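You operate a simulated robot arm through the tools that you are given. There is no shell and no other tool. Be economical: measure what you need, move in short steps, check, and stop when the job is done.

The job below is to be done with a simulated two-armed robot. You get a single attempt, and the scene is never put back.

JOB
Wedge the iron block and screw the batten down on it.
Fine: In the batten crate, push the wood block up to it, fill the gap with the foam block, shut batten and catch, turn the screw till the green ring shows.

It is judged by the outcome, as a careful person would: the job done as asked, and still so three seconds after it is handed in. It fails if anything else is knocked over, pushed out of place, dropped, spilled or broken.

ROBOT AND FRAMES
Two 7-joint arms with two-finger grippers on one trunk, on a base that drives. Base frame: it is fixed to the floor where the robot stands at the start and does not move with it; the origin is under the middle of the robot, x ahead of it, y to its left, z up. Lengths are in cm, angles in rad, forces in N, time in s.
The left shoulder is at the start at [5, 19.1, 121.7], the right one opposite. With the tool pointing down near the work surface each hand reaches from about 10 to 30 cm from the robot's upright axis, wherever it stands, measured 20 degrees to its own side. Places, roughly: batten [70, -10, 100]; catch [50, -10, 100]; foam sheet (27x19x4 cm) [60, -10, 20]; hand screw [80, -10, 100]. Payload 2.69 kg a hand.
The tool frame of a hand sits at the grasp point between the pads (the TCP): z along the fingers, y along the line on which they close. The tips reach 2 cm beyond it. Largest opening 10 cm; the body of the gripper starts 6.3 cm behind the TCP.
Orientation is told as [roll, pitch, yaw] about the base's x, y, z axes, in that order, counted from this pose: with the fingers straight down and closing along the base's y, the tool's x points along the base's -x, its y along +y and its z along -z.

CONTROLS
- The arms move only by the tool step_arm. It takes "left_targets", "right_targets" or both (then of equal length, played together; a hand with none holds still); each is a list of rows, each a list of 7 numbers: the shift along the tool's x, y, z in m, then the turn, a rotation vector about the tool's x, y, z in rad, then the finger opening in m, from 0 to 0.1. In form: [[tx, ty, tz, rx, ry, rz, grip], ...]. A call has 1 to 12 rows; each row is the pose to reach, as a shift and turn from the pose commanded when the call began, along the tool's axes at that moment. Each row takes 0.2 s and may step no farther than 5 cm and 0.15 rad from the row before; otherwise, or with a gripper value out of range, the whole call is refused. Where a pose cannot be reached the arm comes as near as it can. A force on the tool above 40 N (or 10 N above the force at the start of the call, whichever is more), or a blocked arm, ends the call early, and 0.2 s more pass. The fingers move at their own pace (about 15.3 cm/s each) and stop on an object; they squeeze with about 38 N. The grip force told is the motor's: it shows also when the fingers shut on nothing. Time passes only in rows, and 0.2 s behind the last, so rows that repeat a pose let the fingers close. It gives the time, the measured TCP pose, the force on the tool (base axes), the opening and the grip force at its end, in the units of the frame above (readings bear some noise), with the torque about the TCP (base axes, N m) and any sound that the robot's microphone picked up.
- Cameras (640 x 400 px; columns grow to the right, rows downward): "scene" is now at [12.52, -2.97, 139.66]; the picture's right is [-0.34, -0.94, 0.00], its down [-0.44, 0.16, -0.88] and it looks along [0.83, -0.30, -0.47] (base axes); focal length 214 px, centre (320, 200). "left" rides on the left gripper at [7, 1.9, -9.9] in its tool frame; the picture's right is [-0.26, 0.97, 0.00], its down [-0.75, -0.20, -0.63] and it looks along [-0.61, -0.16, 0.78] (tool axes); focal length 230 px, centre (320, 200). "right" rides on the right gripper at [7, -1.9, -9.9] in its tool frame; the picture's right is [0.26, 0.97, 0.00], its down [-0.75, 0.20, -0.63] and it looks along [-0.61, 0.16, 0.78] (tool axes); focal length 230 px, centre (320, 200). There is no depth. A picture from a camera that has moved, and an enlarged one, comes with that camera's place and axes in the base frame and with its lens.
- capture(camera): a new picture of that camera. No time passes.
- move_column(by): slides the trunk up (or, below 0, down) by that many cm; the arms and the scene camera ride with it, the base frame stays. It gives what a move gives, with no picture.
- base_move(legs): drives the robot by 1 to 6 legs, each [ahead, left, turn to the left] in cm, cm and rad, along the robot's own axes; the way and the turn of a leg run together, so that a leg with both is an arc; at most 150 cm and 3.142 rad a leg. The arms and the cameras ride along, it lands a little off, and it stops where it bumps. It gives what a move gives.
- head_to(pan, tilt): turns the head with the scene camera to pan (to the left, within 1.396 rad either way) and tilt (down, from -0.506 to 1.204), counted from straight ahead of the robot. It gives what a move gives.
- enlarge(camera, box): a new picture of the part [left, top, right, bottom] of that camera's present view, enlarged. No time passes.
- sign_off(): hands the job in; it is judged then, once.

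Work in short steps. Places have to be worked out from the pictures, the camera data and where the tool is seen: move nearer, look again, correct. Check each grasp and each placing, and mend what went wrong. You have 120 turns and 108 pictures in all, those below and enlarged ones among them. Open the grippers and draw the arms clear of the work before you hand the job in, unless the task says otherwise; then end with one line.

The tools are called after "Call:" by a JSON object that holds its "api" and its "payload". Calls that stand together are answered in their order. step_arm: Moves the arms, as the interface text tells. Its arguments: {"type":"object","properties":{"left_targets":{"type":"array","items":{"type":"array","items":{"type":"number"}}},"right_targets":{"type":"array","items":{"type":"array","items":{"type":"number"}}}},"required":[]} The other tools are called the same way: move_column (by) slides the trunk up or down; base_move (legs) drives the base; head_to (pan, tilt) turns the head that bears the scene camera; capture (camera) takes a picture; enlarge (camera, box) takes an enlarged picture of a part of a camera's view; sign_off () hands the job in.

At the start:

```text
clock: 0.0
left_position: [44.29, 4.83, 132.54]
left_tool_rot: [-0.001, -0.001, 0.002]
left_force: [-0.6, -0.4, -0.5]
left_torque: [-0.02, -0.04, 0.01]
left_opening: 10.03
left_finger_force: 0.1
right_position: [37.37, -24.22, 123.14]
right_tool_rot: [0.0, -0.001, -0.002]
right_force: [0.4, -0.3, -0.6]
right_torque: [0.05, -0.02, 0.0]
right_opening: 10.02
right_finger_force: 0.0
trunk travel left (down, up): [-27.5, 4.8]
robot x, y, heading: [0.05, 0.14, 0.004]
head pan, tilt: [-0.347, 0.492]
```

scene: 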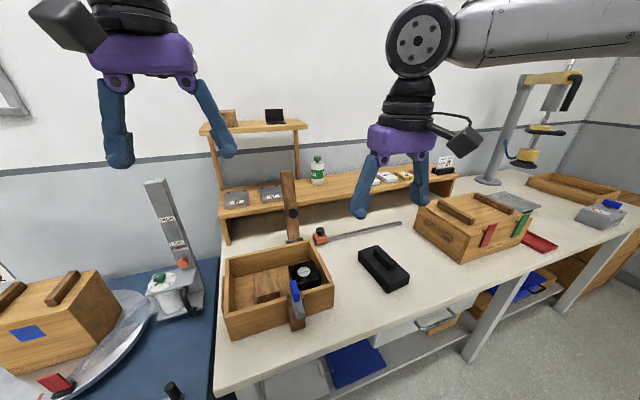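
right: 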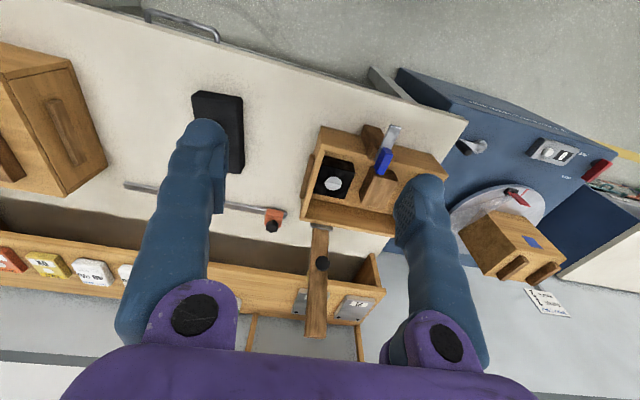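
left: 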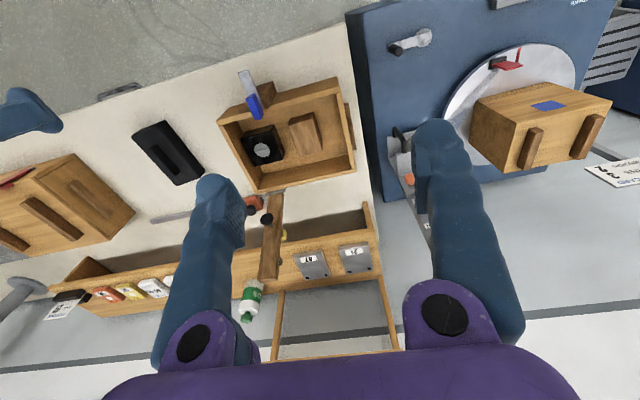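

I start by looking closer at the crate, and at what lies on the bench around it.

Call:
{"api": "enlarge", "payload": {"camera": "scene", "box": [200, 160, 420, 340]}}

Call:
{"api": "enlarge", "payload": {"camera": "left", "box": [120, 60, 380, 290]}}

Call:
{"api": "enlarge", "payload": {"camera": "right", "box": [180, 80, 460, 340]}}

```text
2.22 times, centred on (310, 250) of scene
camera zoom: at [12.52, -2.97, 139.66], right [-0.34, -0.94, 0.0], down [-0.44, 0.16, -0.88], along [0.83, -0.3, -0.47], focal length 477 px, centre (342, 89)
```

zoom: 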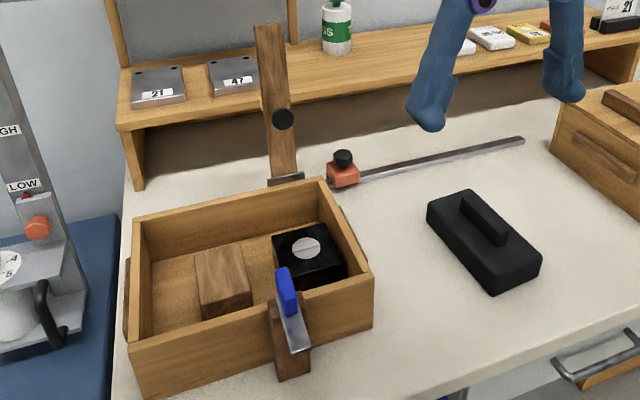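

```text
1.74 times, centred on (250, 175) of left
camera zoom: at [37.35, 6.56, 142.5], right [0.26, 0.97, 0.0], down [0.75, -0.2, 0.63], along [0.61, -0.16, -0.78], focal length 400 px, centre (442, 244)
```

zoom: 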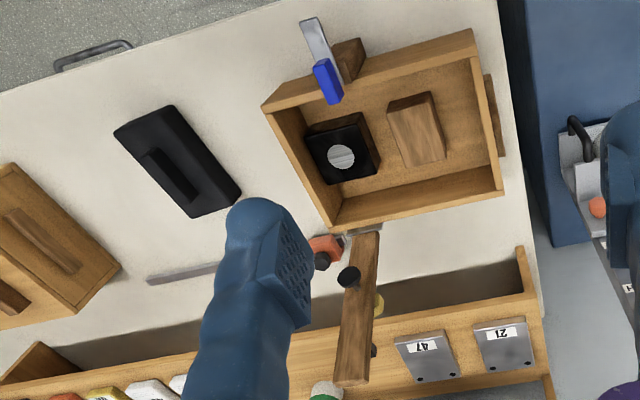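

```text
1.54 times, centred on (320, 210) of right
camera zoom: at [30.55, -25.94, 133.16], right [-0.26, 0.97, 0.0], down [0.75, 0.2, 0.63], along [0.61, 0.16, -0.78], focal length 354 px, centre (320, 185)
```

zoom: 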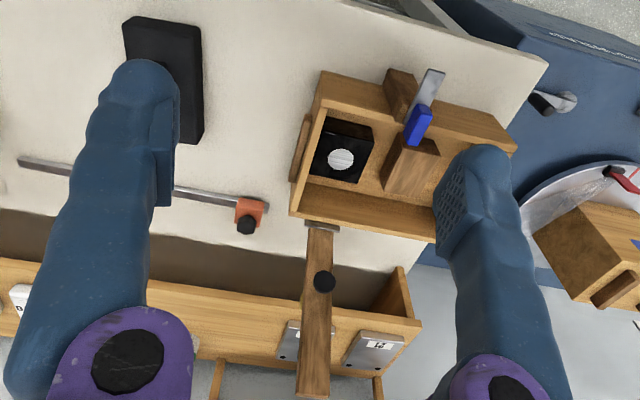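

The iron disc triangulates to about [59.4, -14.5, 89.3] and the bench front edge to about x = 37. I look down ahead of the robot to see how close it can drive.

Call:
{"api": "head_to", "payload": {"pan": -0.2, "tilt": 1.0}}

Call:
{"api": "capture", "payload": {"camera": "scene"}}

```text
clock: 0.9
left_position: [44.27, 4.82, 132.52]
left_tool_rot: [-0.003, 0.0, 0.001]
left_force: [-0.9, 0.3, 0.0]
left_torque: [-0.02, 0.02, -0.02]
left_opening: 10.02
left_finger_force: 0.1
right_position: [37.47, -24.12, 123.17]
right_tool_rot: [0.0, 0.002, -0.001]
right_force: [-0.5, -0.6, 0.5]
right_torque: [0.0, -0.01, 0.0]
right_opening: 9.98
right_finger_force: 0.0
trunk travel left (down, up): [-27.5, 4.8]
robot x, y, heading: [0.04, -0.02, -0.001]
head pan, tilt: [-0.201, 1.0]
```

```text
101 pictures are left
camera scene: at [10.78, -1.26, 135.5], right [-0.2, -0.98, 0.0], down [-0.82, 0.17, -0.54], along [0.53, -0.11, -0.84], focal length 214 px, centre (320, 200)
```

scene: 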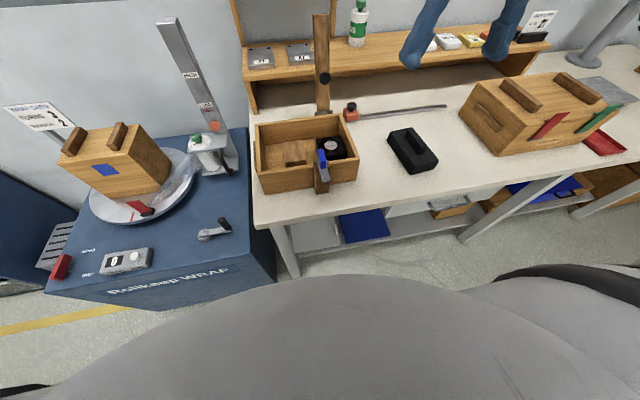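

The blue machine on the left reaches nearer to me than the bench. I slide to the right and then drive ahead in a short leg.

Call:
{"api": "base_move", "payload": {"legs": [[0, -20, 0], [12, 0, 0]]}}

Call:
{"api": "head_to", "payload": {"pan": 0.15, "tilt": 0.8}}

Call:
{"api": "capture", "payload": {"camera": "scene"}}

```text
clock: 4.1
left_position: [56.33, -14.53, 132.6]
left_tool_rot: [-0.004, 0.0, 0.006]
left_force: [0.7, 0.0, -0.5]
left_torque: [-0.01, 0.03, 0.0]
left_opening: 10.0
left_finger_force: 0.1
right_position: [49.56, -43.63, 123.23]
right_tool_rot: [0.0, 0.0, 0.003]
right_force: [-0.6, -0.7, 0.2]
right_torque: [0.01, 0.01, 0.01]
right_opening: 10.01
right_finger_force: 0.0
trunk travel left (down, up): [-27.5, 4.8]
robot x, y, heading: [11.75, -19.92, 0.007]
head pan, tilt: [-0.201, 1.0]
```

```text
clock: 5.0
left_position: [56.04, -14.7, 132.55]
left_tool_rot: [-0.001, -0.001, 0.008]
left_force: [-0.9, -0.1, 0.5]
left_torque: [0.02, -0.01, -0.01]
left_opening: 10.03
left_finger_force: 0.0
right_position: [49.47, -43.62, 123.28]
right_tool_rot: [0.001, -0.002, 0.003]
right_force: [-0.3, 0.6, -1.1]
right_torque: [0.0, 0.01, 0.01]
right_opening: 10.01
right_finger_force: 0.0
trunk travel left (down, up): [-27.5, 4.8]
robot x, y, heading: [11.99, -20.02, -0.001]
head pan, tilt: [0.15, 0.799]
```

```text
100 pictures are left
camera scene: at [23.88, -18.29, 137.0], right [0.15, -0.99, 0.0], down [-0.71, -0.11, -0.7], along [0.69, 0.11, -0.72], focal length 214 px, centre (320, 200)
```

scene: 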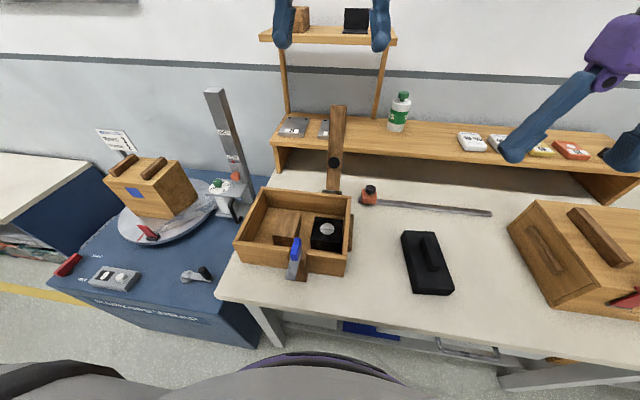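

Nothing was bumped, so I go on ahead and then look closely from above.

Call:
{"api": "base_move", "payload": {"legs": [[12, 0, 0]]}}

Call:
{"api": "capture", "payload": {"camera": "scene"}}

Call:
{"api": "capture", "payload": {"camera": "right"}}

```text
clock: 5.9
left_position: [57.89, -14.56, 132.46]
left_tool_rot: [0.0, 0.002, 0.007]
left_force: [0.3, -0.3, 0.6]
left_torque: [0.03, 0.01, 0.01]
left_opening: 10.01
left_finger_force: 0.0
right_position: [51.05, -43.63, 123.13]
right_tool_rot: [0.002, -0.001, 0.005]
right_force: [0.0, 0.0, -0.3]
right_torque: [0.01, -0.01, -0.01]
right_opening: 9.99
right_finger_force: 0.0
trunk travel left (down, up): [-27.5, 4.8]
robot x, y, heading: [13.84, -19.78, 0.007]
head pan, tilt: [0.15, 0.799]
stopped in leg 1: the robot was blocked; the commanded pose is now the measured one
```

```text
99 pictures are left
camera scene: at [25.45, -18.27, 137.01], right [0.15, -0.99, 0.0], down [-0.71, -0.11, -0.7], along [0.69, 0.11, -0.72], focal length 214 px, centre (320, 200)
```

scene: 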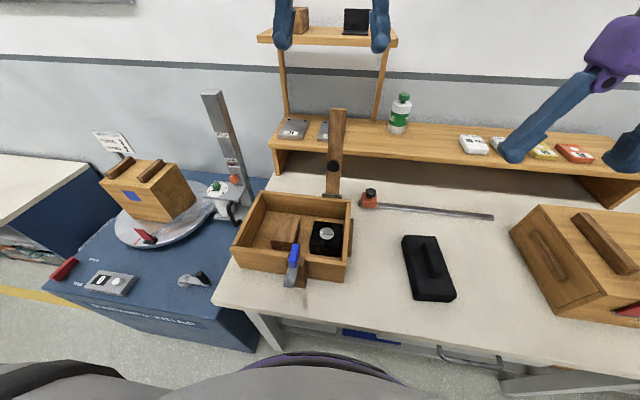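

```text
98 pictures are left
camera right: at [44.24, -45.46, 133.12], right [-0.26, 0.97, 0.0], down [0.75, 0.2, 0.63], along [0.61, 0.16, -0.78], focal length 230 px, centre (320, 200)
```

right: 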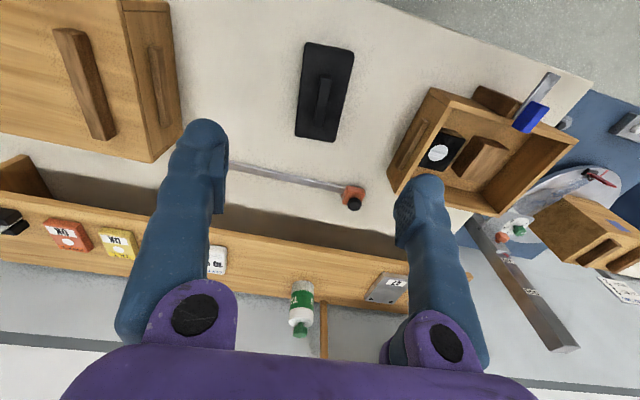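

The base is blocked by the bench at x = 13.8. The black block with a rib is at about [54.6, -41.4, 88]. I lower the trunk so that the hands come to working height and look again.

Call:
{"api": "move_column", "payload": {"by": -18}}

Call:
{"api": "capture", "payload": {"camera": "left"}}

Call:
{"api": "capture", "payload": {"camera": "right"}}

Call:
{"api": "capture", "payload": {"camera": "scene"}}

```text
clock: 7.9
left_position: [57.93, -14.59, 114.47]
left_tool_rot: [0.001, 0.001, 0.006]
left_force: [0.1, 1.0, 0.0]
left_torque: [-0.01, -0.01, -0.01]
left_opening: 10.02
left_finger_force: 0.0
right_position: [51.16, -43.73, 105.2]
right_tool_rot: [0.0, 0.0, 0.003]
right_force: [-0.8, 0.9, -0.2]
right_torque: [-0.02, 0.01, 0.03]
right_opening: 9.98
right_finger_force: 0.0
trunk travel left (down, up): [-9.5, 22.8]
robot x, y, heading: [13.52, -19.33, 0.01]
head pan, tilt: [0.15, 0.799]
```

```text
97 pictures are left
camera left: at [50.95, -12.9, 124.41], right [0.25, 0.97, 0.0], down [0.75, -0.19, 0.63], along [0.61, -0.16, -0.78], focal length 230 px, centre (320, 200)
```

left: 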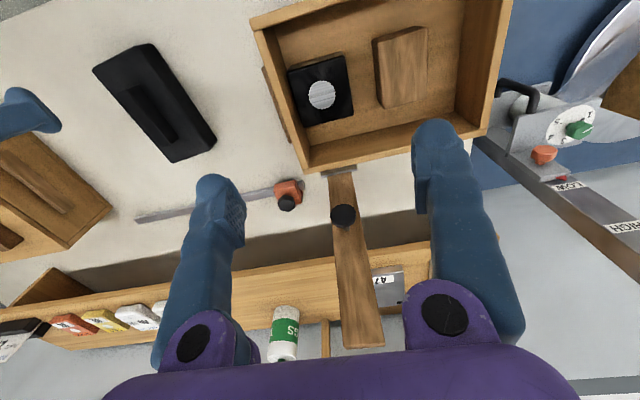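

```text
96 pictures are left
camera right: at [44.28, -45.45, 115.13], right [-0.26, 0.97, 0.0], down [0.75, 0.2, 0.63], along [0.61, 0.16, -0.78], focal length 230 px, centre (320, 200)
```

right: 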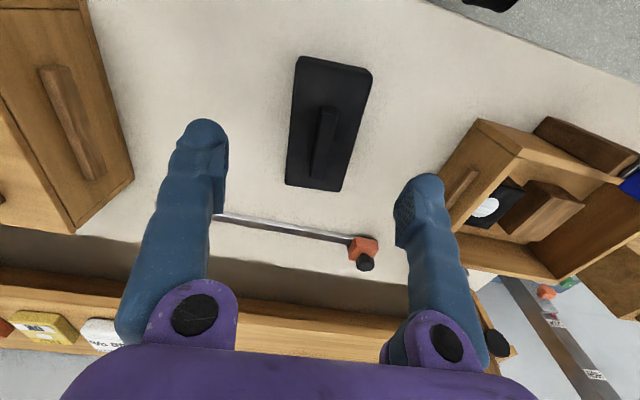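

```text
95 pictures are left
camera scene: at [25.49, -18.27, 119.01], right [0.15, -0.99, 0.0], down [-0.71, -0.11, -0.7], along [0.69, 0.11, -0.72], focal length 214 px, centre (320, 200)
```

scene: 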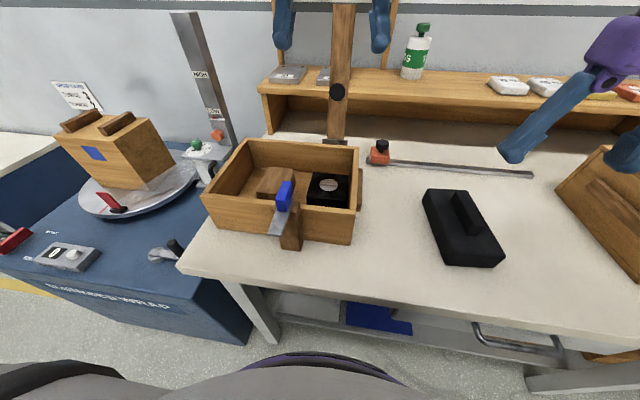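

Hand and camera views agree: iron about 8×8 cm at the right wall, wood block about 7×9 cm left of it with a gap of some 4 cm. I enlarge for dimensions.

Call:
{"api": "enlarge", "payload": {"camera": "scene", "box": [190, 120, 380, 260]}}

Call:
{"api": "enlarge", "payload": {"camera": "left", "box": [230, 0, 530, 190]}}

Call:
{"api": "enlarge", "payload": {"camera": "scene", "box": [390, 160, 530, 280]}}

```text
2.86 times, centred on (285, 190) of scene
camera zoom: at [25.49, -18.27, 119.01], right [0.15, -0.99, 0.0], down [-0.71, -0.11, -0.7], along [0.69, 0.11, -0.72], focal length 613 px, centre (420, 229)
```

zoom: 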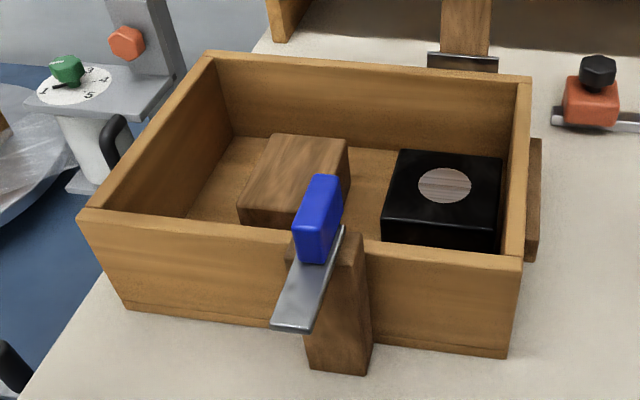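

```text
2.11 times, centred on (380, 95) of left
camera zoom: at [50.95, -12.9, 124.41], right [0.25, 0.97, 0.0], down [0.75, -0.19, 0.63], along [0.61, -0.16, -0.78], focal length 484 px, centre (194, 421)
```

zoom: 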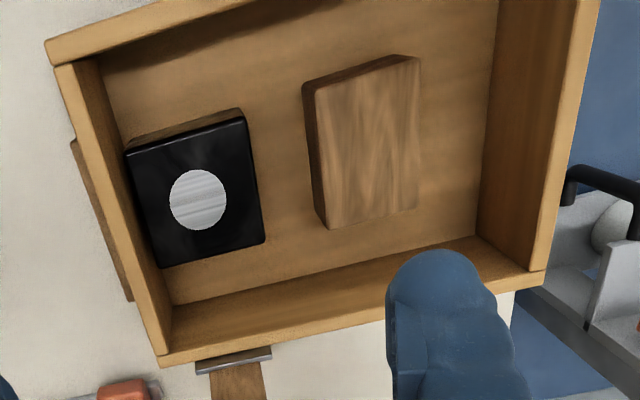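

```text
3.33 times, centred on (460, 220) of scene
camera zoom: at [25.49, -18.27, 119.01], right [0.15, -0.99, 0.0], down [-0.71, -0.11, -0.7], along [0.69, 0.11, -0.72], focal length 715 px, centre (-147, 133)
```

zoom: 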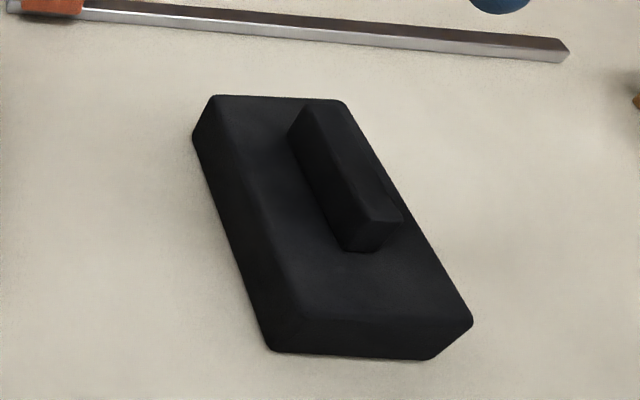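

The gap left of the wood comes out at about 11 cm by my numbers, yet the black block is about 8×16. Before I decide which thing is the foam, I check the other objects on the shelves.

Call:
{"api": "head_to", "payload": {"pan": -0.1, "tilt": 0.15}}

Call:
{"api": "capture", "payload": {"camera": "scene"}}

Call:
{"api": "head_to", "payload": {"pan": -0.9, "tilt": 0.6}}

Call:
{"api": "capture", "payload": {"camera": "scene"}}

Call:
{"api": "head_to", "payload": {"pan": 0.0, "tilt": 1.2}}

Call:
{"api": "capture", "payload": {"camera": "scene"}}

```text
clock: 9.0
left_position: [57.88, -14.56, 114.52]
left_tool_rot: [-0.001, 0.002, 0.007]
left_force: [-0.4, -0.4, 0.2]
left_torque: [0.02, 0.01, 0.01]
left_opening: 10.02
left_finger_force: 0.0
right_position: [51.09, -43.72, 105.19]
right_tool_rot: [0.0, -0.002, 0.003]
right_force: [0.3, -0.2, 0.4]
right_torque: [-0.01, -0.02, 0.01]
right_opening: 10.01
right_finger_force: 0.1
trunk travel left (down, up): [-9.5, 22.8]
robot x, y, heading: [13.42, -19.48, -0.0]
head pan, tilt: [-0.099, 0.15]
```

```text
91 pictures are left
camera scene: at [26.76, -20.39, 124.83], right [-0.09, -1.0, 0.0], down [-0.15, 0.01, -0.99], along [0.98, -0.09, -0.15], focal length 214 px, centre (320, 200)
```

scene: 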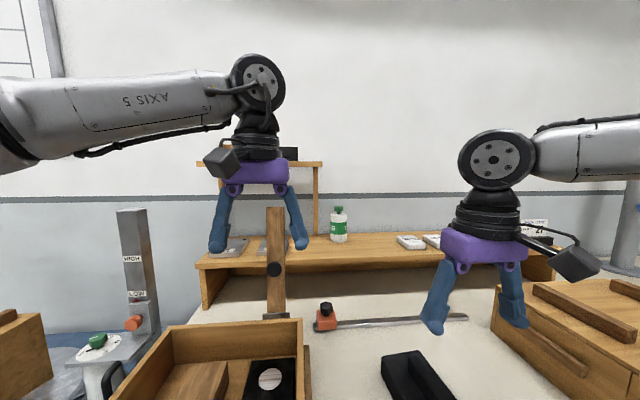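

```text
clock: 10.1
left_position: [57.92, -14.7, 114.43]
left_tool_rot: [-0.002, 0.001, 0.007]
left_force: [0.2, -0.2, -0.6]
left_torque: [-0.03, 0.0, 0.02]
left_opening: 10.0
left_finger_force: 0.1
right_position: [51.04, -43.66, 105.22]
right_tool_rot: [0.001, 0.001, 0.003]
right_force: [-0.1, 0.5, 0.2]
right_torque: [0.04, 0.03, 0.02]
right_opening: 10.0
right_finger_force: 0.0
trunk travel left (down, up): [-9.5, 22.8]
robot x, y, heading: [13.79, -19.37, 0.006]
head pan, tilt: [-0.901, 0.6]
```

```text
90 pictures are left
camera scene: at [23.06, -26.41, 120.7], right [-0.78, -0.63, 0.0], down [-0.35, 0.44, -0.83], along [0.52, -0.64, -0.56], focal length 214 px, centre (320, 200)
```

scene: 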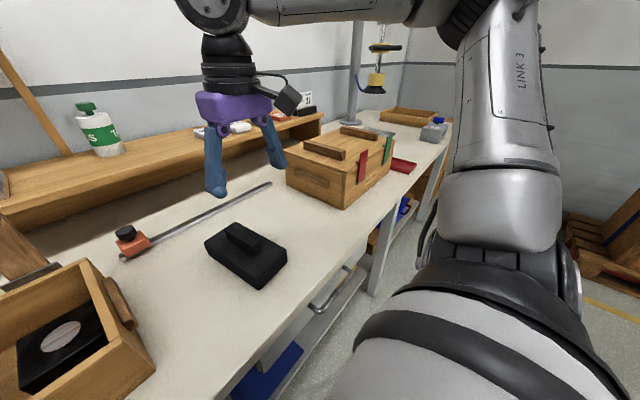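

```text
clock: 11.3
left_position: [57.85, -14.66, 114.4]
left_tool_rot: [0.0, 0.001, 0.008]
left_force: [0.5, -0.8, 1.2]
left_torque: [0.01, 0.02, -0.01]
left_opening: 10.02
left_finger_force: 0.0
right_position: [51.14, -43.7, 105.25]
right_tool_rot: [0.001, 0.001, 0.004]
right_force: [0.2, -0.6, -0.2]
right_torque: [-0.03, -0.01, 0.02]
right_opening: 9.99
right_finger_force: 0.0
trunk travel left (down, up): [-9.5, 22.8]
robot x, y, heading: [13.45, -19.7, 0.005]
head pan, tilt: [0.0, 1.201]
```

```text
89 pictures are left
camera scene: at [23.12, -19.49, 116.23], right [0.0, -1.0, 0.0], down [-0.93, 0.0, -0.36], along [0.36, 0.0, -0.93], focal length 214 px, centre (320, 200)
```

scene: 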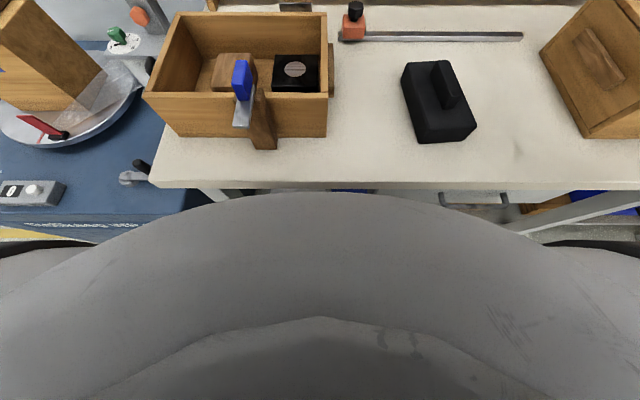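

By elimination the black ribbed block is the foam. Its width needs a better measure, so I enlarge it in the two other cameras.

Call:
{"api": "enlarge", "payload": {"camera": "right", "box": [240, 40, 420, 200]}}

Call:
{"api": "enlarge", "payload": {"camera": "scene", "box": [130, 0, 500, 200]}}

Call:
{"api": "enlarge", "payload": {"camera": "left", "box": [80, 30, 240, 180]}}

```text
2.50 times, centred on (330, 120) of right
camera zoom: at [44.29, -45.46, 115.12], right [-0.26, 0.97, 0.0], down [0.75, 0.2, 0.63], along [0.61, 0.16, -0.78], focal length 575 px, centre (295, 400)
```

zoom: 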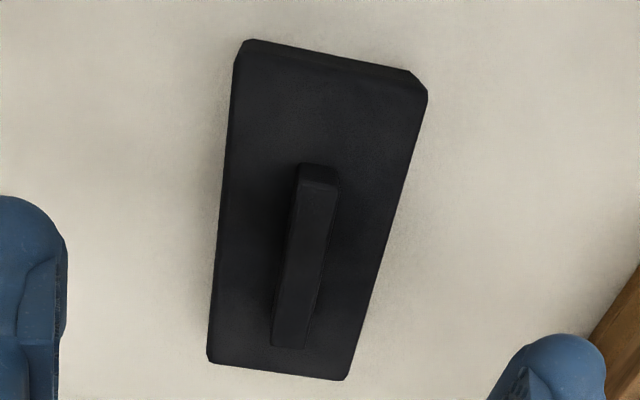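

```text
1.73 times, centred on (315, 100) of scene
camera zoom: at [23.12, -19.49, 116.23], right [0.0, -1.0, 0.0], down [-0.93, 0.0, -0.36], along [0.36, 0.0, -0.93], focal length 371 px, centre (329, 373)
```

zoom: 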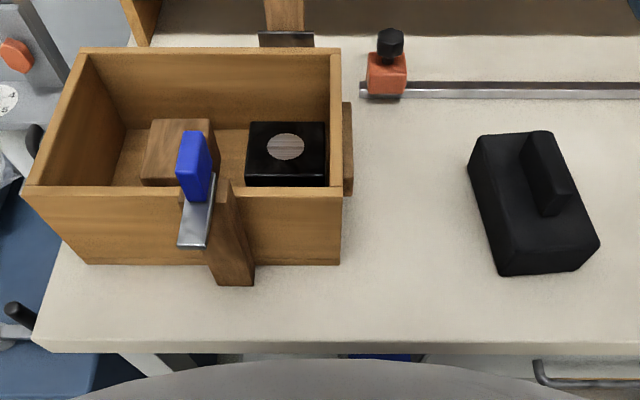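

```text
2.67 times, centred on (160, 105) of left
camera zoom: at [50.96, -12.9, 124.4], right [0.25, 0.97, 0.0], down [0.75, -0.19, 0.63], along [0.61, -0.16, -0.78], focal length 614 px, centre (747, 453)
```

zoom: 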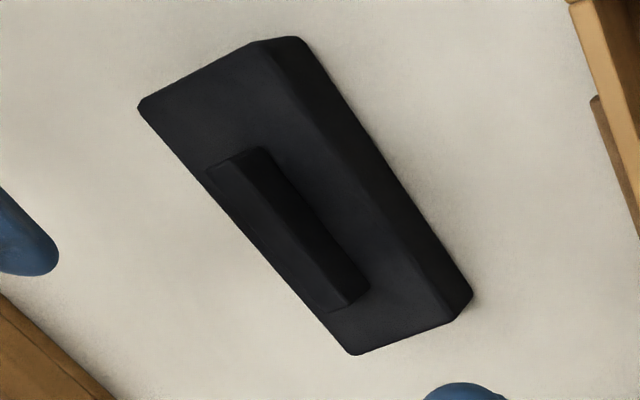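

The foam measures about 8.3×15.6×4.5 cm. I need a better measure of the crate, so I draw the left hand back to put its camera over the crate.

Call:
{"api": "step_arm", "payload": {"left_targets": [[0.04, 0, 0, 0, 0, 0, 0.1], [0.08, 0.0, 0, 0, 0, 0, 0.1], [0.12, 0.02, 0, 0, 0, 0, 0.1], [0.14, 0.04, 0, 0, 0, 0, 0.1], [0.14, 0.05, 0, 0, 0, 0, 0.1]]}}

Call:
{"api": "capture", "payload": {"camera": "left"}}

Call:
{"api": "enlarge", "payload": {"camera": "left", "box": [180, 60, 480, 260]}}

```text
clock: 12.1
left_position: [48.62, -13.33, 114.3]
left_tool_rot: [-0.005, 0.005, 0.03]
left_force: [13.5, -0.8, 2.2]
left_torque: [0.21, 1.73, -0.07]
left_opening: 10.0
left_finger_force: 0.1
right_position: [51.22, -43.73, 105.08]
right_tool_rot: [-0.001, 0.001, 0.003]
right_force: [-0.1, -0.3, 0.7]
right_torque: [0.01, -0.02, 0.0]
right_opening: 10.0
right_finger_force: 0.1
trunk travel left (down, up): [-9.5, 22.8]
robot x, y, heading: [13.64, -20.1, 0.004]
head pan, tilt: [0.0, 1.201]
stopped in row 3 (left hand): the force on the tool passed its limit at 86 N (the readings are from after the stop); the commanded pose is now the measured one
```

```text
85 pictures are left
camera left: at [41.62, -11.69, 124.39], right [0.23, 0.97, -0.01], down [0.76, -0.18, 0.63], along [0.61, -0.15, -0.78], focal length 230 px, centre (320, 200)
```

left: 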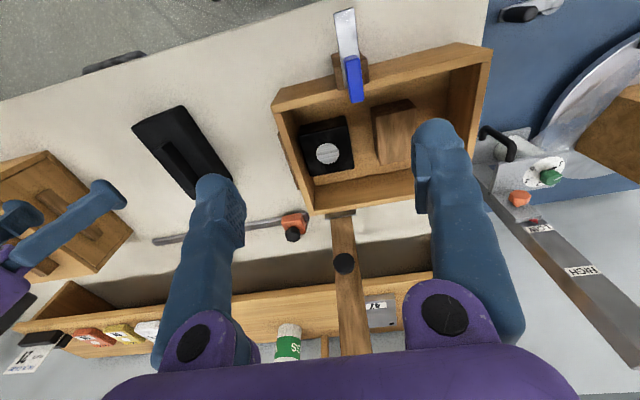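

```text
2.00 times, centred on (330, 160) of left
camera zoom: at [41.62, -11.69, 124.39], right [0.23, 0.97, -0.01], down [0.76, -0.18, 0.63], along [0.61, -0.15, -0.78], focal length 460 px, centre (300, 280)
```

zoom: 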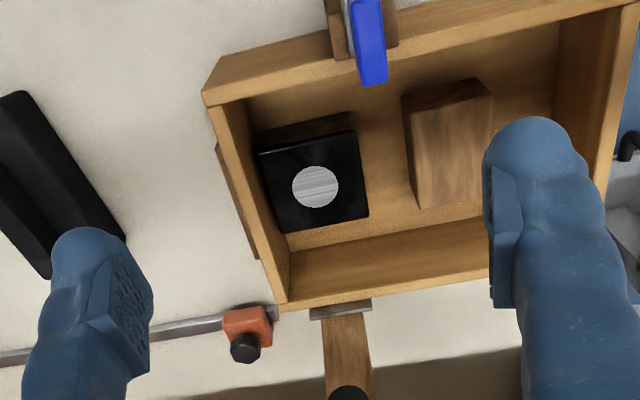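

The hand or its camera touched my own body when pulled back (86 N), with nothing in the scene nearby, so I move it forward and left at once. I then set it above the free space left of the wood block with its fingers shut.

Call:
{"api": "step_arm", "payload": {"left_targets": [[-0.03, 0, 0, 0, 0, 0, 0.1], [-0.06, 0.04, 0, 0, 0, 0, 0.05], [-0.09, 0.08, 0, 0, 0, 0, 0.0], [-0.11, 0.12, 0, 0, 0, 0, 0.0], [-0.115, 0.16, 0, 0, 0, -0.02, 0.0], [-0.115, 0.16, 0, 0, 0, -0.02, 0.0]]}}

Call:
{"api": "head_to", "payload": {"pan": 0.3, "tilt": 0.9}}

Call:
{"api": "capture", "payload": {"camera": "scene"}}

Call:
{"api": "capture", "payload": {"camera": "left"}}

```text
clock: 13.4
left_position: [59.48, 2.74, 114.17]
left_tool_rot: [-0.003, 0.004, 0.043]
left_force: [0.0, 0.5, 0.0]
left_torque: [-0.01, 0.01, -0.02]
left_opening: 0.01
left_finger_force: 29.6
right_position: [51.16, -43.73, 105.2]
right_tool_rot: [0.001, 0.0, 0.004]
right_force: [-0.3, 0.4, 0.5]
right_torque: [0.02, -0.03, 0.02]
right_opening: 10.0
right_finger_force: 0.0
trunk travel left (down, up): [-9.5, 22.8]
robot x, y, heading: [13.26, -19.47, 0.004]
head pan, tilt: [0.0, 1.201]
```

```text
clock: 14.2
left_position: [59.48, 2.86, 114.26]
left_tool_rot: [-0.004, 0.006, 0.043]
left_force: [-0.2, 0.8, -0.4]
left_torque: [0.0, 0.01, 0.0]
left_opening: 0.0
left_finger_force: 29.3
right_position: [51.08, -43.75, 105.15]
right_tool_rot: [0.001, -0.002, 0.004]
right_force: [0.9, 0.4, 0.4]
right_torque: [0.01, -0.01, -0.03]
right_opening: 10.02
right_finger_force: 0.0
trunk travel left (down, up): [-9.5, 22.8]
robot x, y, heading: [13.51, -19.73, 0.006]
head pan, tilt: [0.3, 0.901]
```

```text
83 pictures are left
camera scene: at [24.73, -17.26, 118.21], right [0.3, -0.95, 0.0], down [-0.75, -0.24, -0.62], along [0.59, 0.19, -0.78], focal length 214 px, centre (320, 200)
```

scene: 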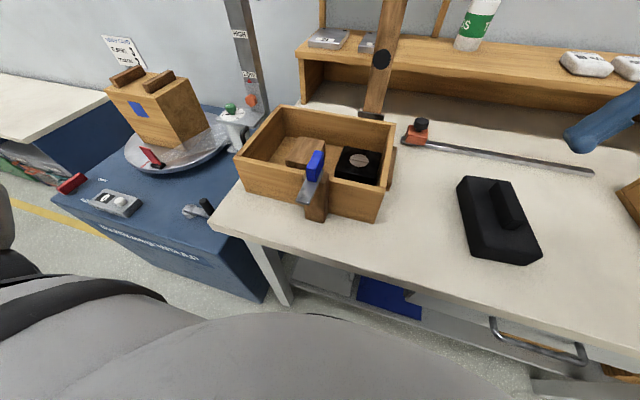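

```text
82 pictures are left
camera left: at [52.53, 4.25, 124.22], right [0.22, 0.98, -0.01], down [0.76, -0.16, 0.63], along [0.61, -0.14, -0.78], focal length 230 px, centre (320, 200)
```

left: 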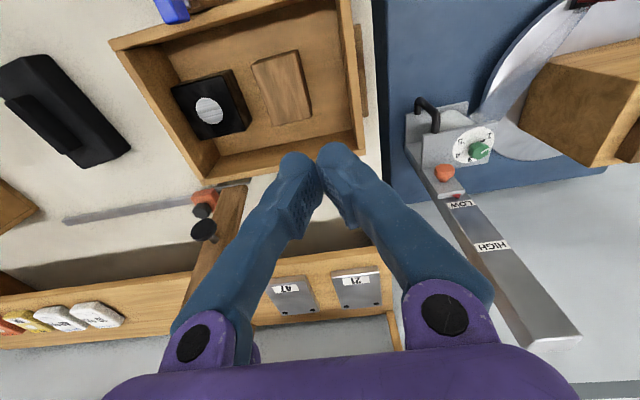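

Good view from the left side; I enlarge it.

Call:
{"api": "enlarge", "payload": {"camera": "left", "box": [100, 0, 380, 190]}}

```text
2.11 times, centred on (240, 95) of left
camera zoom: at [52.53, 4.25, 124.22], right [0.22, 0.98, -0.01], down [0.76, -0.16, 0.63], along [0.61, -0.14, -0.78], focal length 484 px, centre (488, 421)
```

zoom: 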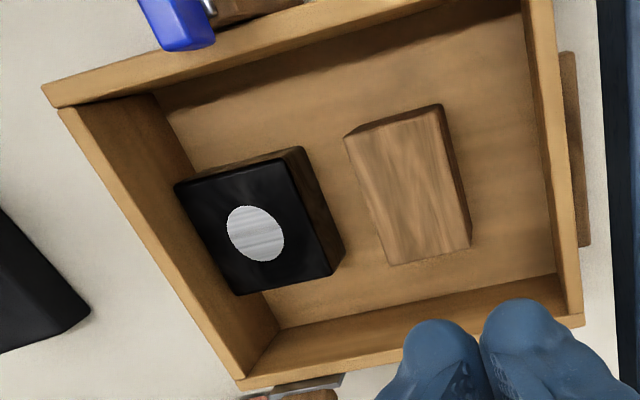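

From here the crate interior is about 25 cm, iron 8.3, wood 6.1×9.1. I'll grip the wood block across its narrow side to get its true width, first coming down above it with open fingers.

Call:
{"api": "step_arm", "payload": {"left_targets": [[-0.0034, -0.03, 0.0, 0, 0, 0.043, 0.05], [-0.0034, -0.064, 0.02, 0, 0, 0.043, 0.1], [-0.0034, -0.0642, 0.06, 0, 0, 0.043, 0.1], [-0.0034, -0.0642, 0.1, 0, 0, 0.043, 0.1], [-0.0034, -0.0642, 0.14, 0, 0, 0.043, 0.1], [-0.0034, -0.0642, 0.18, 0, 0, 0.043, 0.1], [-0.0034, -0.0642, 0.2, 0, 0, 0.043, 0.1], [-0.0034, -0.0642, 0.2, 0, 0, 0.043, 0.1]]}}

Call:
{"api": "capture", "payload": {"camera": "left"}}

Call:
{"api": "capture", "payload": {"camera": "scene"}}

```text
clock: 16.1
left_position: [59.86, -3.82, 94.32]
left_tool_rot: [-0.005, 0.006, 0.003]
left_force: [-0.7, -0.6, 0.0]
left_torque: [-0.01, 0.03, 0.0]
left_opening: 10.02
left_finger_force: 0.1
right_position: [51.06, -43.67, 105.24]
right_tool_rot: [-0.001, 0.0, 0.003]
right_force: [-0.4, 0.7, 0.3]
right_torque: [0.0, -0.03, 0.0]
right_opening: 10.02
right_finger_force: 0.0
trunk travel left (down, up): [-9.5, 22.8]
robot x, y, heading: [13.23, -19.51, 0.004]
head pan, tilt: [0.3, 0.901]
```

```text
80 pictures are left
camera left: at [53.02, -2.04, 104.31], right [0.26, 0.97, -0.01], down [0.75, -0.2, 0.63], along [0.6, -0.17, -0.78], focal length 230 px, centre (320, 200)
```

left: 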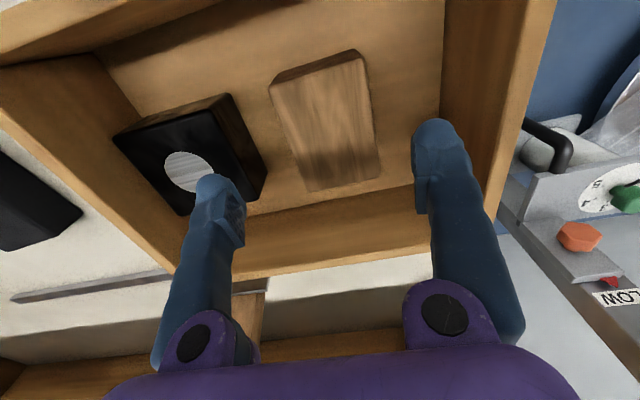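

```text
79 pictures are left
camera scene: at [24.72, -17.26, 118.21], right [0.3, -0.95, 0.0], down [-0.75, -0.24, -0.62], along [0.59, 0.19, -0.78], focal length 214 px, centre (320, 200)
```

scene: 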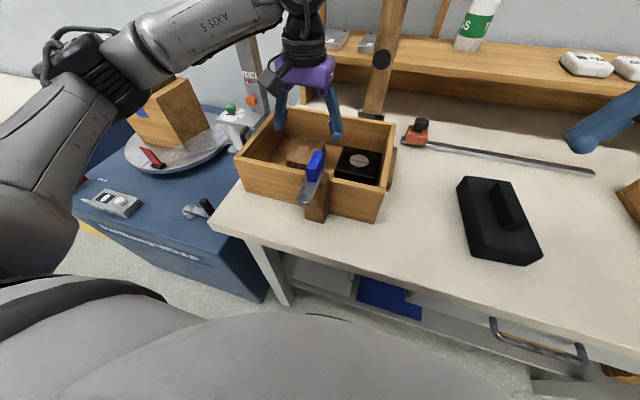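

The fingers stand over the wood block as planned. I shift 0.5 cm left, go down to TCP z of about 87.6 and close.

Call:
{"api": "step_arm", "payload": {"left_targets": [[-0.003, 0.005, 0.02, 0, 0, 0, 0.1], [-0.003, 0.005, 0.045, 0, 0, 0, 0.1], [-0.003, 0.005, 0.067, 0, 0, 0, 0.1], [-0.003, 0.005, 0.067, 0, 0, 0, 0.06], [-0.003, 0.005, 0.067, 0, 0, 0, 0.05], [-0.003, 0.005, 0.067, 0, 0, 0, 0.05]]}}

Call:
{"api": "capture", "payload": {"camera": "left"}}

```text
clock: 17.4
left_position: [60.29, -3.26, 87.56]
left_tool_rot: [-0.003, 0.005, 0.001]
left_force: [0.4, 0.2, 0.3]
left_torque: [-0.03, 0.0, -0.03]
left_opening: 6.43
left_finger_force: 38.1
right_position: [51.18, -43.67, 105.25]
right_tool_rot: [0.0, -0.001, 0.004]
right_force: [-0.5, 0.1, -0.1]
right_torque: [-0.01, -0.02, -0.01]
right_opening: 9.99
right_finger_force: 0.0
trunk travel left (down, up): [-9.5, 22.8]
robot x, y, heading: [13.8, -19.78, 0.004]
head pan, tilt: [0.3, 0.901]
```

```text
78 pictures are left
camera left: at [53.32, -1.43, 97.54], right [0.26, 0.97, -0.01], down [0.75, -0.2, 0.63], along [0.6, -0.17, -0.78], focal length 230 px, centre (320, 200)
```

left: 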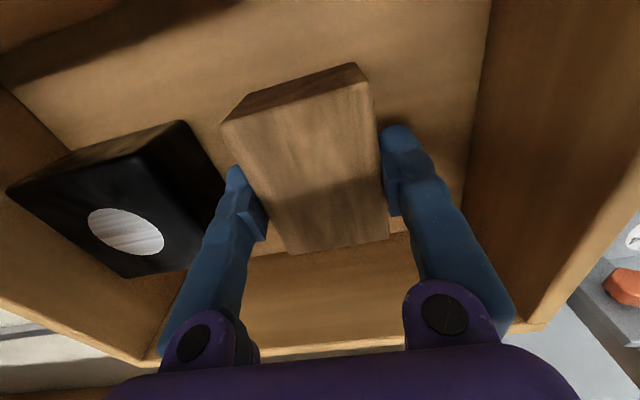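

The wood block is 6.43 cm wide. From here the free length left of the iron is about 16.1 cm, so the gap would be about 9.7 cm. I now measure the foam with the right hand by gripping it across its width, coming above it first.

Call:
{"api": "step_arm", "payload": {"right_targets": [[-0.025, 0.008, 0, 0, 0, -0.08, 0.1], [-0.051, 0.017, 0.02, 0, 0, -0.08, 0.1], [-0.051, 0.017, 0.06, 0, 0, -0.08, 0.1], [-0.051, 0.017, 0.09, 0, 0, -0.08, 0.1], [-0.051, 0.017, 0.09, 0, 0, -0.08, 0.1]]}}

Call:
{"api": "capture", "payload": {"camera": "right"}}

```text
clock: 18.6
left_position: [60.28, -3.26, 87.56]
left_tool_rot: [-0.005, 0.005, 0.0]
left_force: [-1.0, 0.3, 0.4]
left_torque: [0.01, -0.02, -0.03]
left_opening: 6.44
left_finger_force: 37.9
right_position: [56.28, -41.81, 96.18]
right_tool_rot: [-0.001, -0.001, 0.082]
right_force: [0.7, 0.1, -0.8]
right_torque: [-0.01, -0.05, 0.0]
right_opening: 10.02
right_finger_force: 0.0
trunk travel left (down, up): [-9.5, 22.8]
robot x, y, heading: [13.7, -19.6, 0.011]
head pan, tilt: [0.3, 0.901]
```

```text
77 pictures are left
camera right: at [49.67, -44.25, 106.07], right [-0.34, 0.94, 0.0], down [0.73, 0.26, 0.63], along [0.59, 0.21, -0.78], focal length 230 px, centre (320, 200)
```

right: 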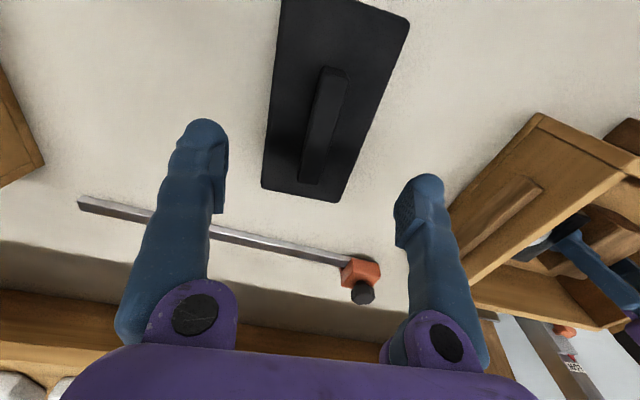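

The hand is centred over the foam within a few millimetres. I go down to z of about 87 and close on it to read its width and give.

Call:
{"api": "step_arm", "payload": {"right_targets": [[0, 0, 0.04, 0, 0, -0.03, 0.1], [0, 0, 0.07, 0, 0, -0.03, 0.1], [0, 0, 0.09, 0, 0, -0.03, 0.1], [0, 0, 0.09, 0, 0, -0.03, 0.085], [0, 0, 0.09, 0, 0, -0.03, 0.07], [0, 0, 0.09, 0, 0, -0.03, 0.06], [0, 0, 0.09, 0, 0, -0.03, 0.06]]}}

Call:
{"api": "capture", "payload": {"camera": "right"}}

```text
clock: 20.2
left_position: [60.23, -3.26, 87.48]
left_tool_rot: [-0.005, 0.005, 0.002]
left_force: [-0.9, 0.4, 0.3]
left_torque: [0.03, 0.01, 0.02]
left_opening: 6.44
left_finger_force: 38.2
right_position: [56.26, -41.95, 87.32]
right_tool_rot: [-0.001, 0.001, 0.112]
right_force: [-0.1, 0.6, 5.8]
right_torque: [0.17, 0.01, -0.06]
right_opening: 8.81
right_finger_force: 37.7
trunk travel left (down, up): [-9.5, 22.8]
robot x, y, heading: [13.37, -19.77, 0.007]
head pan, tilt: [0.3, 0.901]
```

```text
76 pictures are left
camera right: at [49.63, -44.47, 97.15], right [-0.37, 0.93, 0.0], down [0.72, 0.28, 0.63], along [0.59, 0.23, -0.78], focal length 230 px, centre (320, 200)
```

right: 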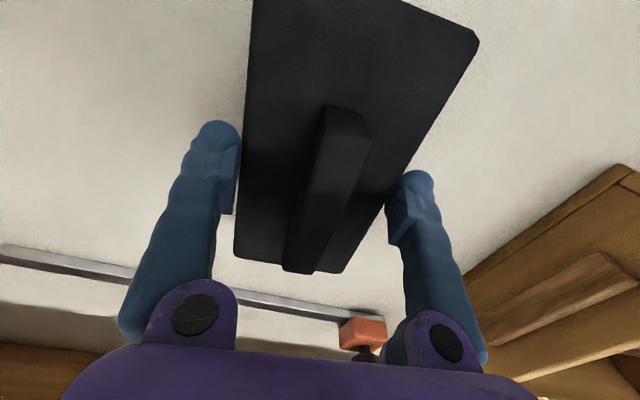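

The foam reads 8.81 cm even when squeezed, so it suits the ~9.7 cm gap with the wood unturned. I open both hands and lift them clear.

Call:
{"api": "step_arm", "payload": {"left_targets": [[0, 0, 0, 0, 0, 0, 0.1], [0, 0, 0, 0, 0, 0, 0.1], [0, 0, -0.04, 0, 0, 0, 0.1], [0, 0.03, -0.075, 0, 0, 0, 0.05], [0, 0.065, -0.075, 0, 0, 0, 0.0], [0, 0.065, -0.075, 0, 0, 0, 0.0]], "right_targets": [[0, 0, 0, 0, 0, 0, 0.1], [0, 0, 0, 0, 0, 0, 0.1], [0, 0, -0.04, 0, 0, 0, 0.1], [0, 0, -0.075, 0, 0, 0, 0.1], [0, 0, -0.09, 0, 0, 0, 0.1], [0, 0, -0.09, 0, 0, 0, 0.1]]}}

Call:
{"api": "capture", "payload": {"camera": "left"}}

Call:
{"api": "enlarge", "payload": {"camera": "right", "box": [180, 0, 480, 220]}}

```text
clock: 21.6
left_position: [60.3, 3.41, 95.15]
left_tool_rot: [-0.005, 0.006, -0.001]
left_force: [0.2, 0.1, -0.3]
left_torque: [0.02, -0.01, 0.01]
left_opening: 0.0
left_finger_force: 29.4
right_position: [56.2, -42.0, 96.1]
right_tool_rot: [0.001, 0.0, 0.113]
right_force: [0.1, -0.4, -0.2]
right_torque: [0.01, 0.0, 0.02]
right_opening: 10.04
right_finger_force: 0.0
trunk travel left (down, up): [-9.5, 22.8]
robot x, y, heading: [13.54, -19.74, 0.007]
head pan, tilt: [0.3, 0.901]
```

```text
75 pictures are left
camera left: at [53.42, 5.23, 105.15], right [0.26, 0.97, -0.01], down [0.75, -0.2, 0.63], along [0.6, -0.17, -0.78], focal length 230 px, centre (320, 200)
```

left: 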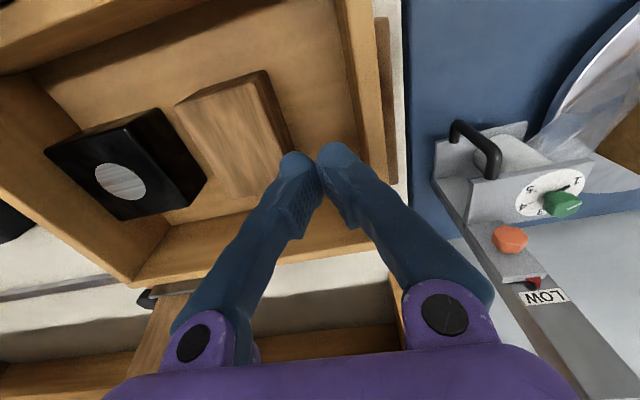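

```text
1.82 times, centred on (330, 110) of right
camera zoom: at [49.63, -44.6, 106.04], right [-0.36, 0.93, 0.0], down [0.72, 0.28, 0.63], along [0.59, 0.23, -0.78], focal length 418 px, centre (302, 364)
```

zoom: 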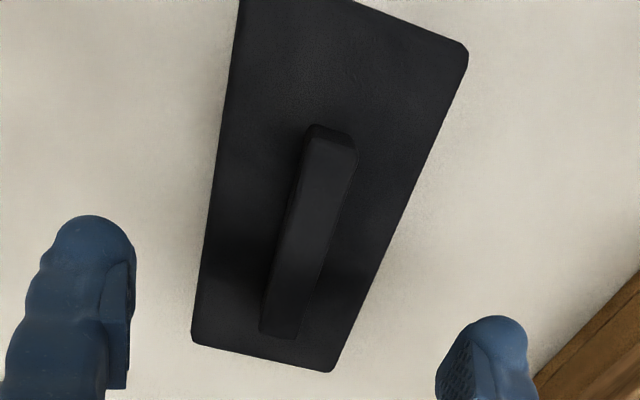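

The rib runs along the foam centred near [56.2, -42.1]. Now the left hand, fingers shut, goes down beside the wood block and pushes it towards the iron, stopping a little short of the expected contact.

Call:
{"api": "step_arm", "payload": {"left_targets": [[0, 0, 0.04, 0, 0, 0, 0.0], [0, 0, 0.078, 0, 0, 0, 0.0], [0, 0, 0.078, 0, 0, 0, 0.0], [0, -0.02, 0.078, 0, 0, 0, 0.0], [0, -0.03, 0.078, 0, 0, 0, 0.0], [0, -0.04, 0.078, 0, 0, 0, 0.0], [0, -0.05, 0.078, 0, 0, 0, 0.0], [0, -0.057, 0.078, 0, 0, 0, 0.0], [0, -0.06, 0.078, 0, 0, 0, 0.0]]}}

Call:
{"api": "capture", "payload": {"camera": "left"}}

```text
clock: 23.6
left_position: [60.22, -2.43, 87.34]
left_tool_rot: [-0.003, 0.004, 0.002]
left_force: [-0.6, 7.0, 4.2]
left_torque: [-0.12, 0.0, 0.09]
left_opening: 0.01
left_finger_force: 30.0
right_position: [56.27, -41.94, 96.13]
right_tool_rot: [0.0, 0.0, 0.113]
right_force: [-0.3, 0.5, 0.0]
right_torque: [-0.01, 0.02, -0.02]
right_opening: 9.99
right_finger_force: 0.1
trunk travel left (down, up): [-9.5, 22.8]
robot x, y, heading: [13.91, -19.72, 0.002]
head pan, tilt: [0.3, 0.901]
```

```text
73 pictures are left
camera left: at [53.4, -0.76, 97.38], right [0.26, 0.97, 0.0], down [0.75, -0.2, 0.63], along [0.61, -0.16, -0.78], focal length 230 px, centre (320, 200)
```

left: 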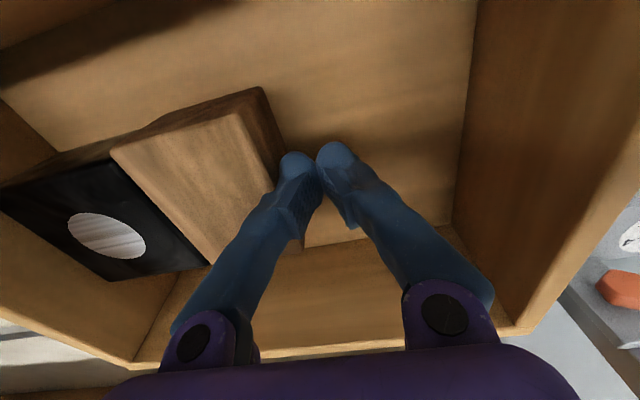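

The wood is close up to the iron with 7 N resistance. I press on in small steps until the force rises.

Call:
{"api": "step_arm", "payload": {"left_targets": [[0, -0.003, 0, 0, 0, 0, 0.0], [0, -0.006, 0, 0, 0, 0, 0.0], [0, -0.009, 0, 0, 0, 0, 0.0], [0, -0.012, 0, 0, 0, 0, 0.0]]}}

Call:
{"api": "enlarge", "payload": {"camera": "left", "box": [0, 60, 320, 280]}}

```text
clock: 24.3
left_position: [60.36, -2.38, 87.28]
left_tool_rot: [0.008, 0.006, 0.013]
left_force: [-3.2, 15.0, 4.6]
left_torque: [-0.21, 0.0, -0.18]
left_opening: 0.02
left_finger_force: 29.4
right_position: [56.24, -41.93, 96.15]
right_tool_rot: [-0.001, 0.0, 0.115]
right_force: [0.3, 0.0, 0.3]
right_torque: [0.0, 0.01, -0.03]
right_opening: 10.01
right_finger_force: 0.0
trunk travel left (down, up): [-9.5, 22.8]
robot x, y, heading: [13.88, -19.49, 0.005]
head pan, tilt: [0.3, 0.901]
stopped in row 3 (left hand): the force on the tool passed its limit at 42 N (the readings are from after the stop); the commanded pose is now the measured one
```

```text
1.82 times, centred on (160, 170) of left
camera zoom: at [53.4, -0.96, 97.42], right [0.25, 0.97, 0.01], down [0.76, -0.2, 0.62], along [0.61, -0.15, -0.78], focal length 418 px, centre (611, 254)
```

zoom: 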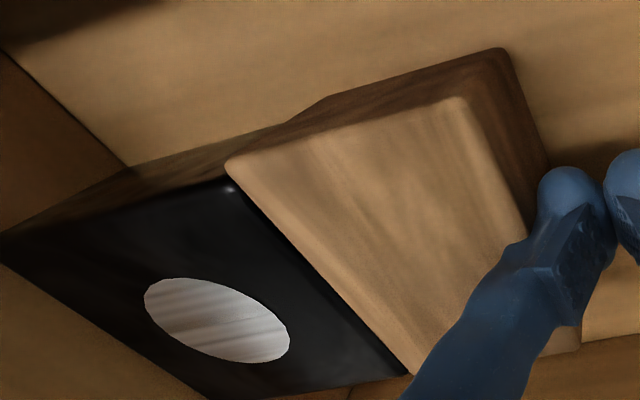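

The wood now stands tight against the iron (stopped at 42 N, no gap seen); its left face is at about y = -3.4. I lift the left hand out and park the right hand up and to the right, so that the left can take the foam by its rib.

Call:
{"api": "step_arm", "payload": {"left_targets": [[0, 0.01, 0, 0, 0, 0.013, 0.0], [0, 0.03, -0.03, 0, 0, 0.013, 0.0], [0, 0.05, -0.07, 0, 0, 0.013, 0.02], [0, 0.05, -0.11, 0, 0, 0.013, 0.06], [0, 0.05, -0.15, 0, 0, 0.013, 0.1], [0, 0.05, -0.15, 0, 0, 0.013, 0.1]], "right_targets": [[0, 0, -0.02, 0, 0, 0, 0.1], [0, -0.03, -0.05, 0, 0, 0, 0.1], [0.02, -0.07, -0.09, 0, 0, 0, 0.1], [0.04, -0.11, -0.13, 0, 0, 0, 0.1], [0.05, -0.15, -0.16, 0, 0, 0, 0.1], [0.05, -0.15, -0.16, 0, 0, 0, 0.1]]}}

Call:
{"api": "capture", "payload": {"camera": "left"}}

Call:
{"api": "capture", "payload": {"camera": "scene"}}

```text
refused: row 3 steps farther than a row can; nothing moved
```

```text
71 pictures are left
camera left: at [53.4, -0.96, 97.42], right [0.25, 0.97, 0.01], down [0.76, -0.2, 0.62], along [0.61, -0.15, -0.78], focal length 230 px, centre (320, 200)
```

left: 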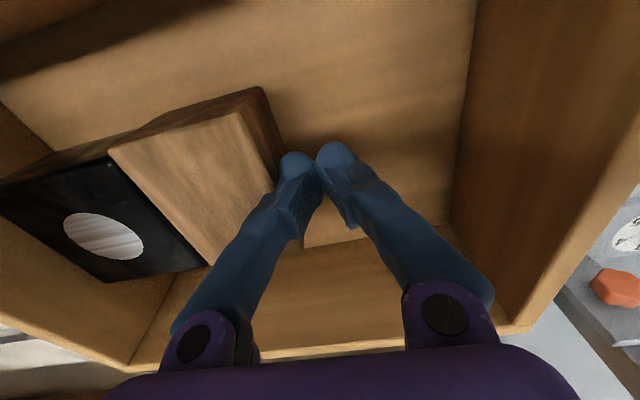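

```text
70 pictures are left
camera scene: at [24.66, -17.11, 118.21], right [0.3, -0.95, 0.0], down [-0.75, -0.24, -0.62], along [0.59, 0.19, -0.78], focal length 214 px, centre (320, 200)
```

scene: 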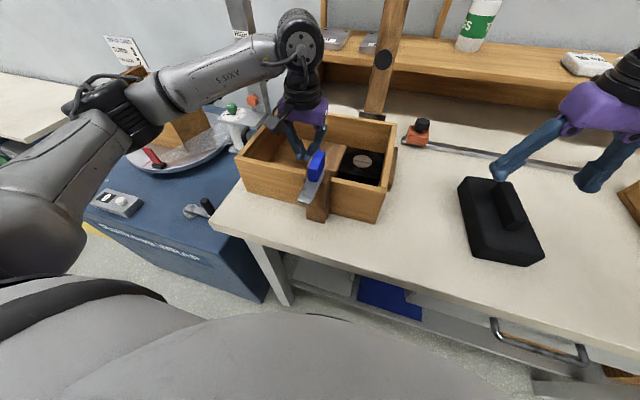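

One row was too long, so I repeat it with smaller steps.

Call:
{"api": "step_arm", "payload": {"left_targets": [[0, 0.01, 0, 0, 0, 0.013, 0.0], [0, 0.03, -0.02, 0, 0, 0.013, 0.0], [0, 0.05, -0.06, 0, 0, 0.013, 0.02], [0, 0.05, -0.1, 0, 0, 0.013, 0.06], [0, 0.05, -0.14, 0, 0, 0.013, 0.1], [0, 0.05, -0.16, 0, 0, 0.013, 0.1]], "right_targets": [[0, 0, -0.03, 0, 0, 0, 0.1], [0, -0.03, -0.06, 0, 0, 0, 0.1], [0.01, -0.06, -0.09, 0, 0, 0, 0.1], [0.02, -0.09, -0.12, 0, 0, 0, 0.1], [0.03, -0.12, -0.14, 0, 0, 0, 0.1], [0.04, -0.15, -0.16, 0, 0, 0, 0.1]]}}

Call:
{"api": "enlarge", "payload": {"camera": "left", "box": [100, 0, 420, 200]}}

```text
clock: 25.7
left_position: [60.38, 1.98, 103.1]
left_tool_rot: [0.004, 0.005, -0.007]
left_force: [0.3, -0.4, -0.1]
left_torque: [0.02, 0.0, -0.04]
left_opening: 9.97
left_finger_force: 0.0
right_position: [54.03, -57.24, 112.17]
right_tool_rot: [0.002, 0.0, 0.115]
right_force: [-0.8, -0.3, -0.3]
right_torque: [0.0, -0.03, -0.03]
right_opening: 9.98
right_finger_force: 0.0
trunk travel left (down, up): [-9.5, 22.8]
robot x, y, heading: [13.66, -19.54, 0.008]
head pan, tilt: [0.3, 0.901]
```

```text
2.00 times, centred on (260, 100) of left
camera zoom: at [53.51, 3.66, 113.19], right [0.26, 0.96, 0.0], down [0.75, -0.21, 0.62], along [0.6, -0.16, -0.78], focal length 460 px, centre (440, 400)
```

zoom: 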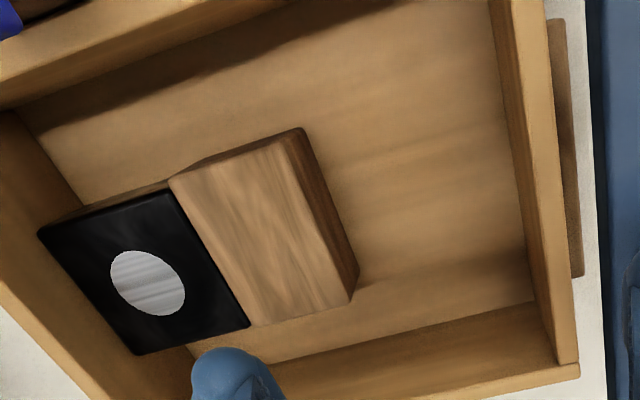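

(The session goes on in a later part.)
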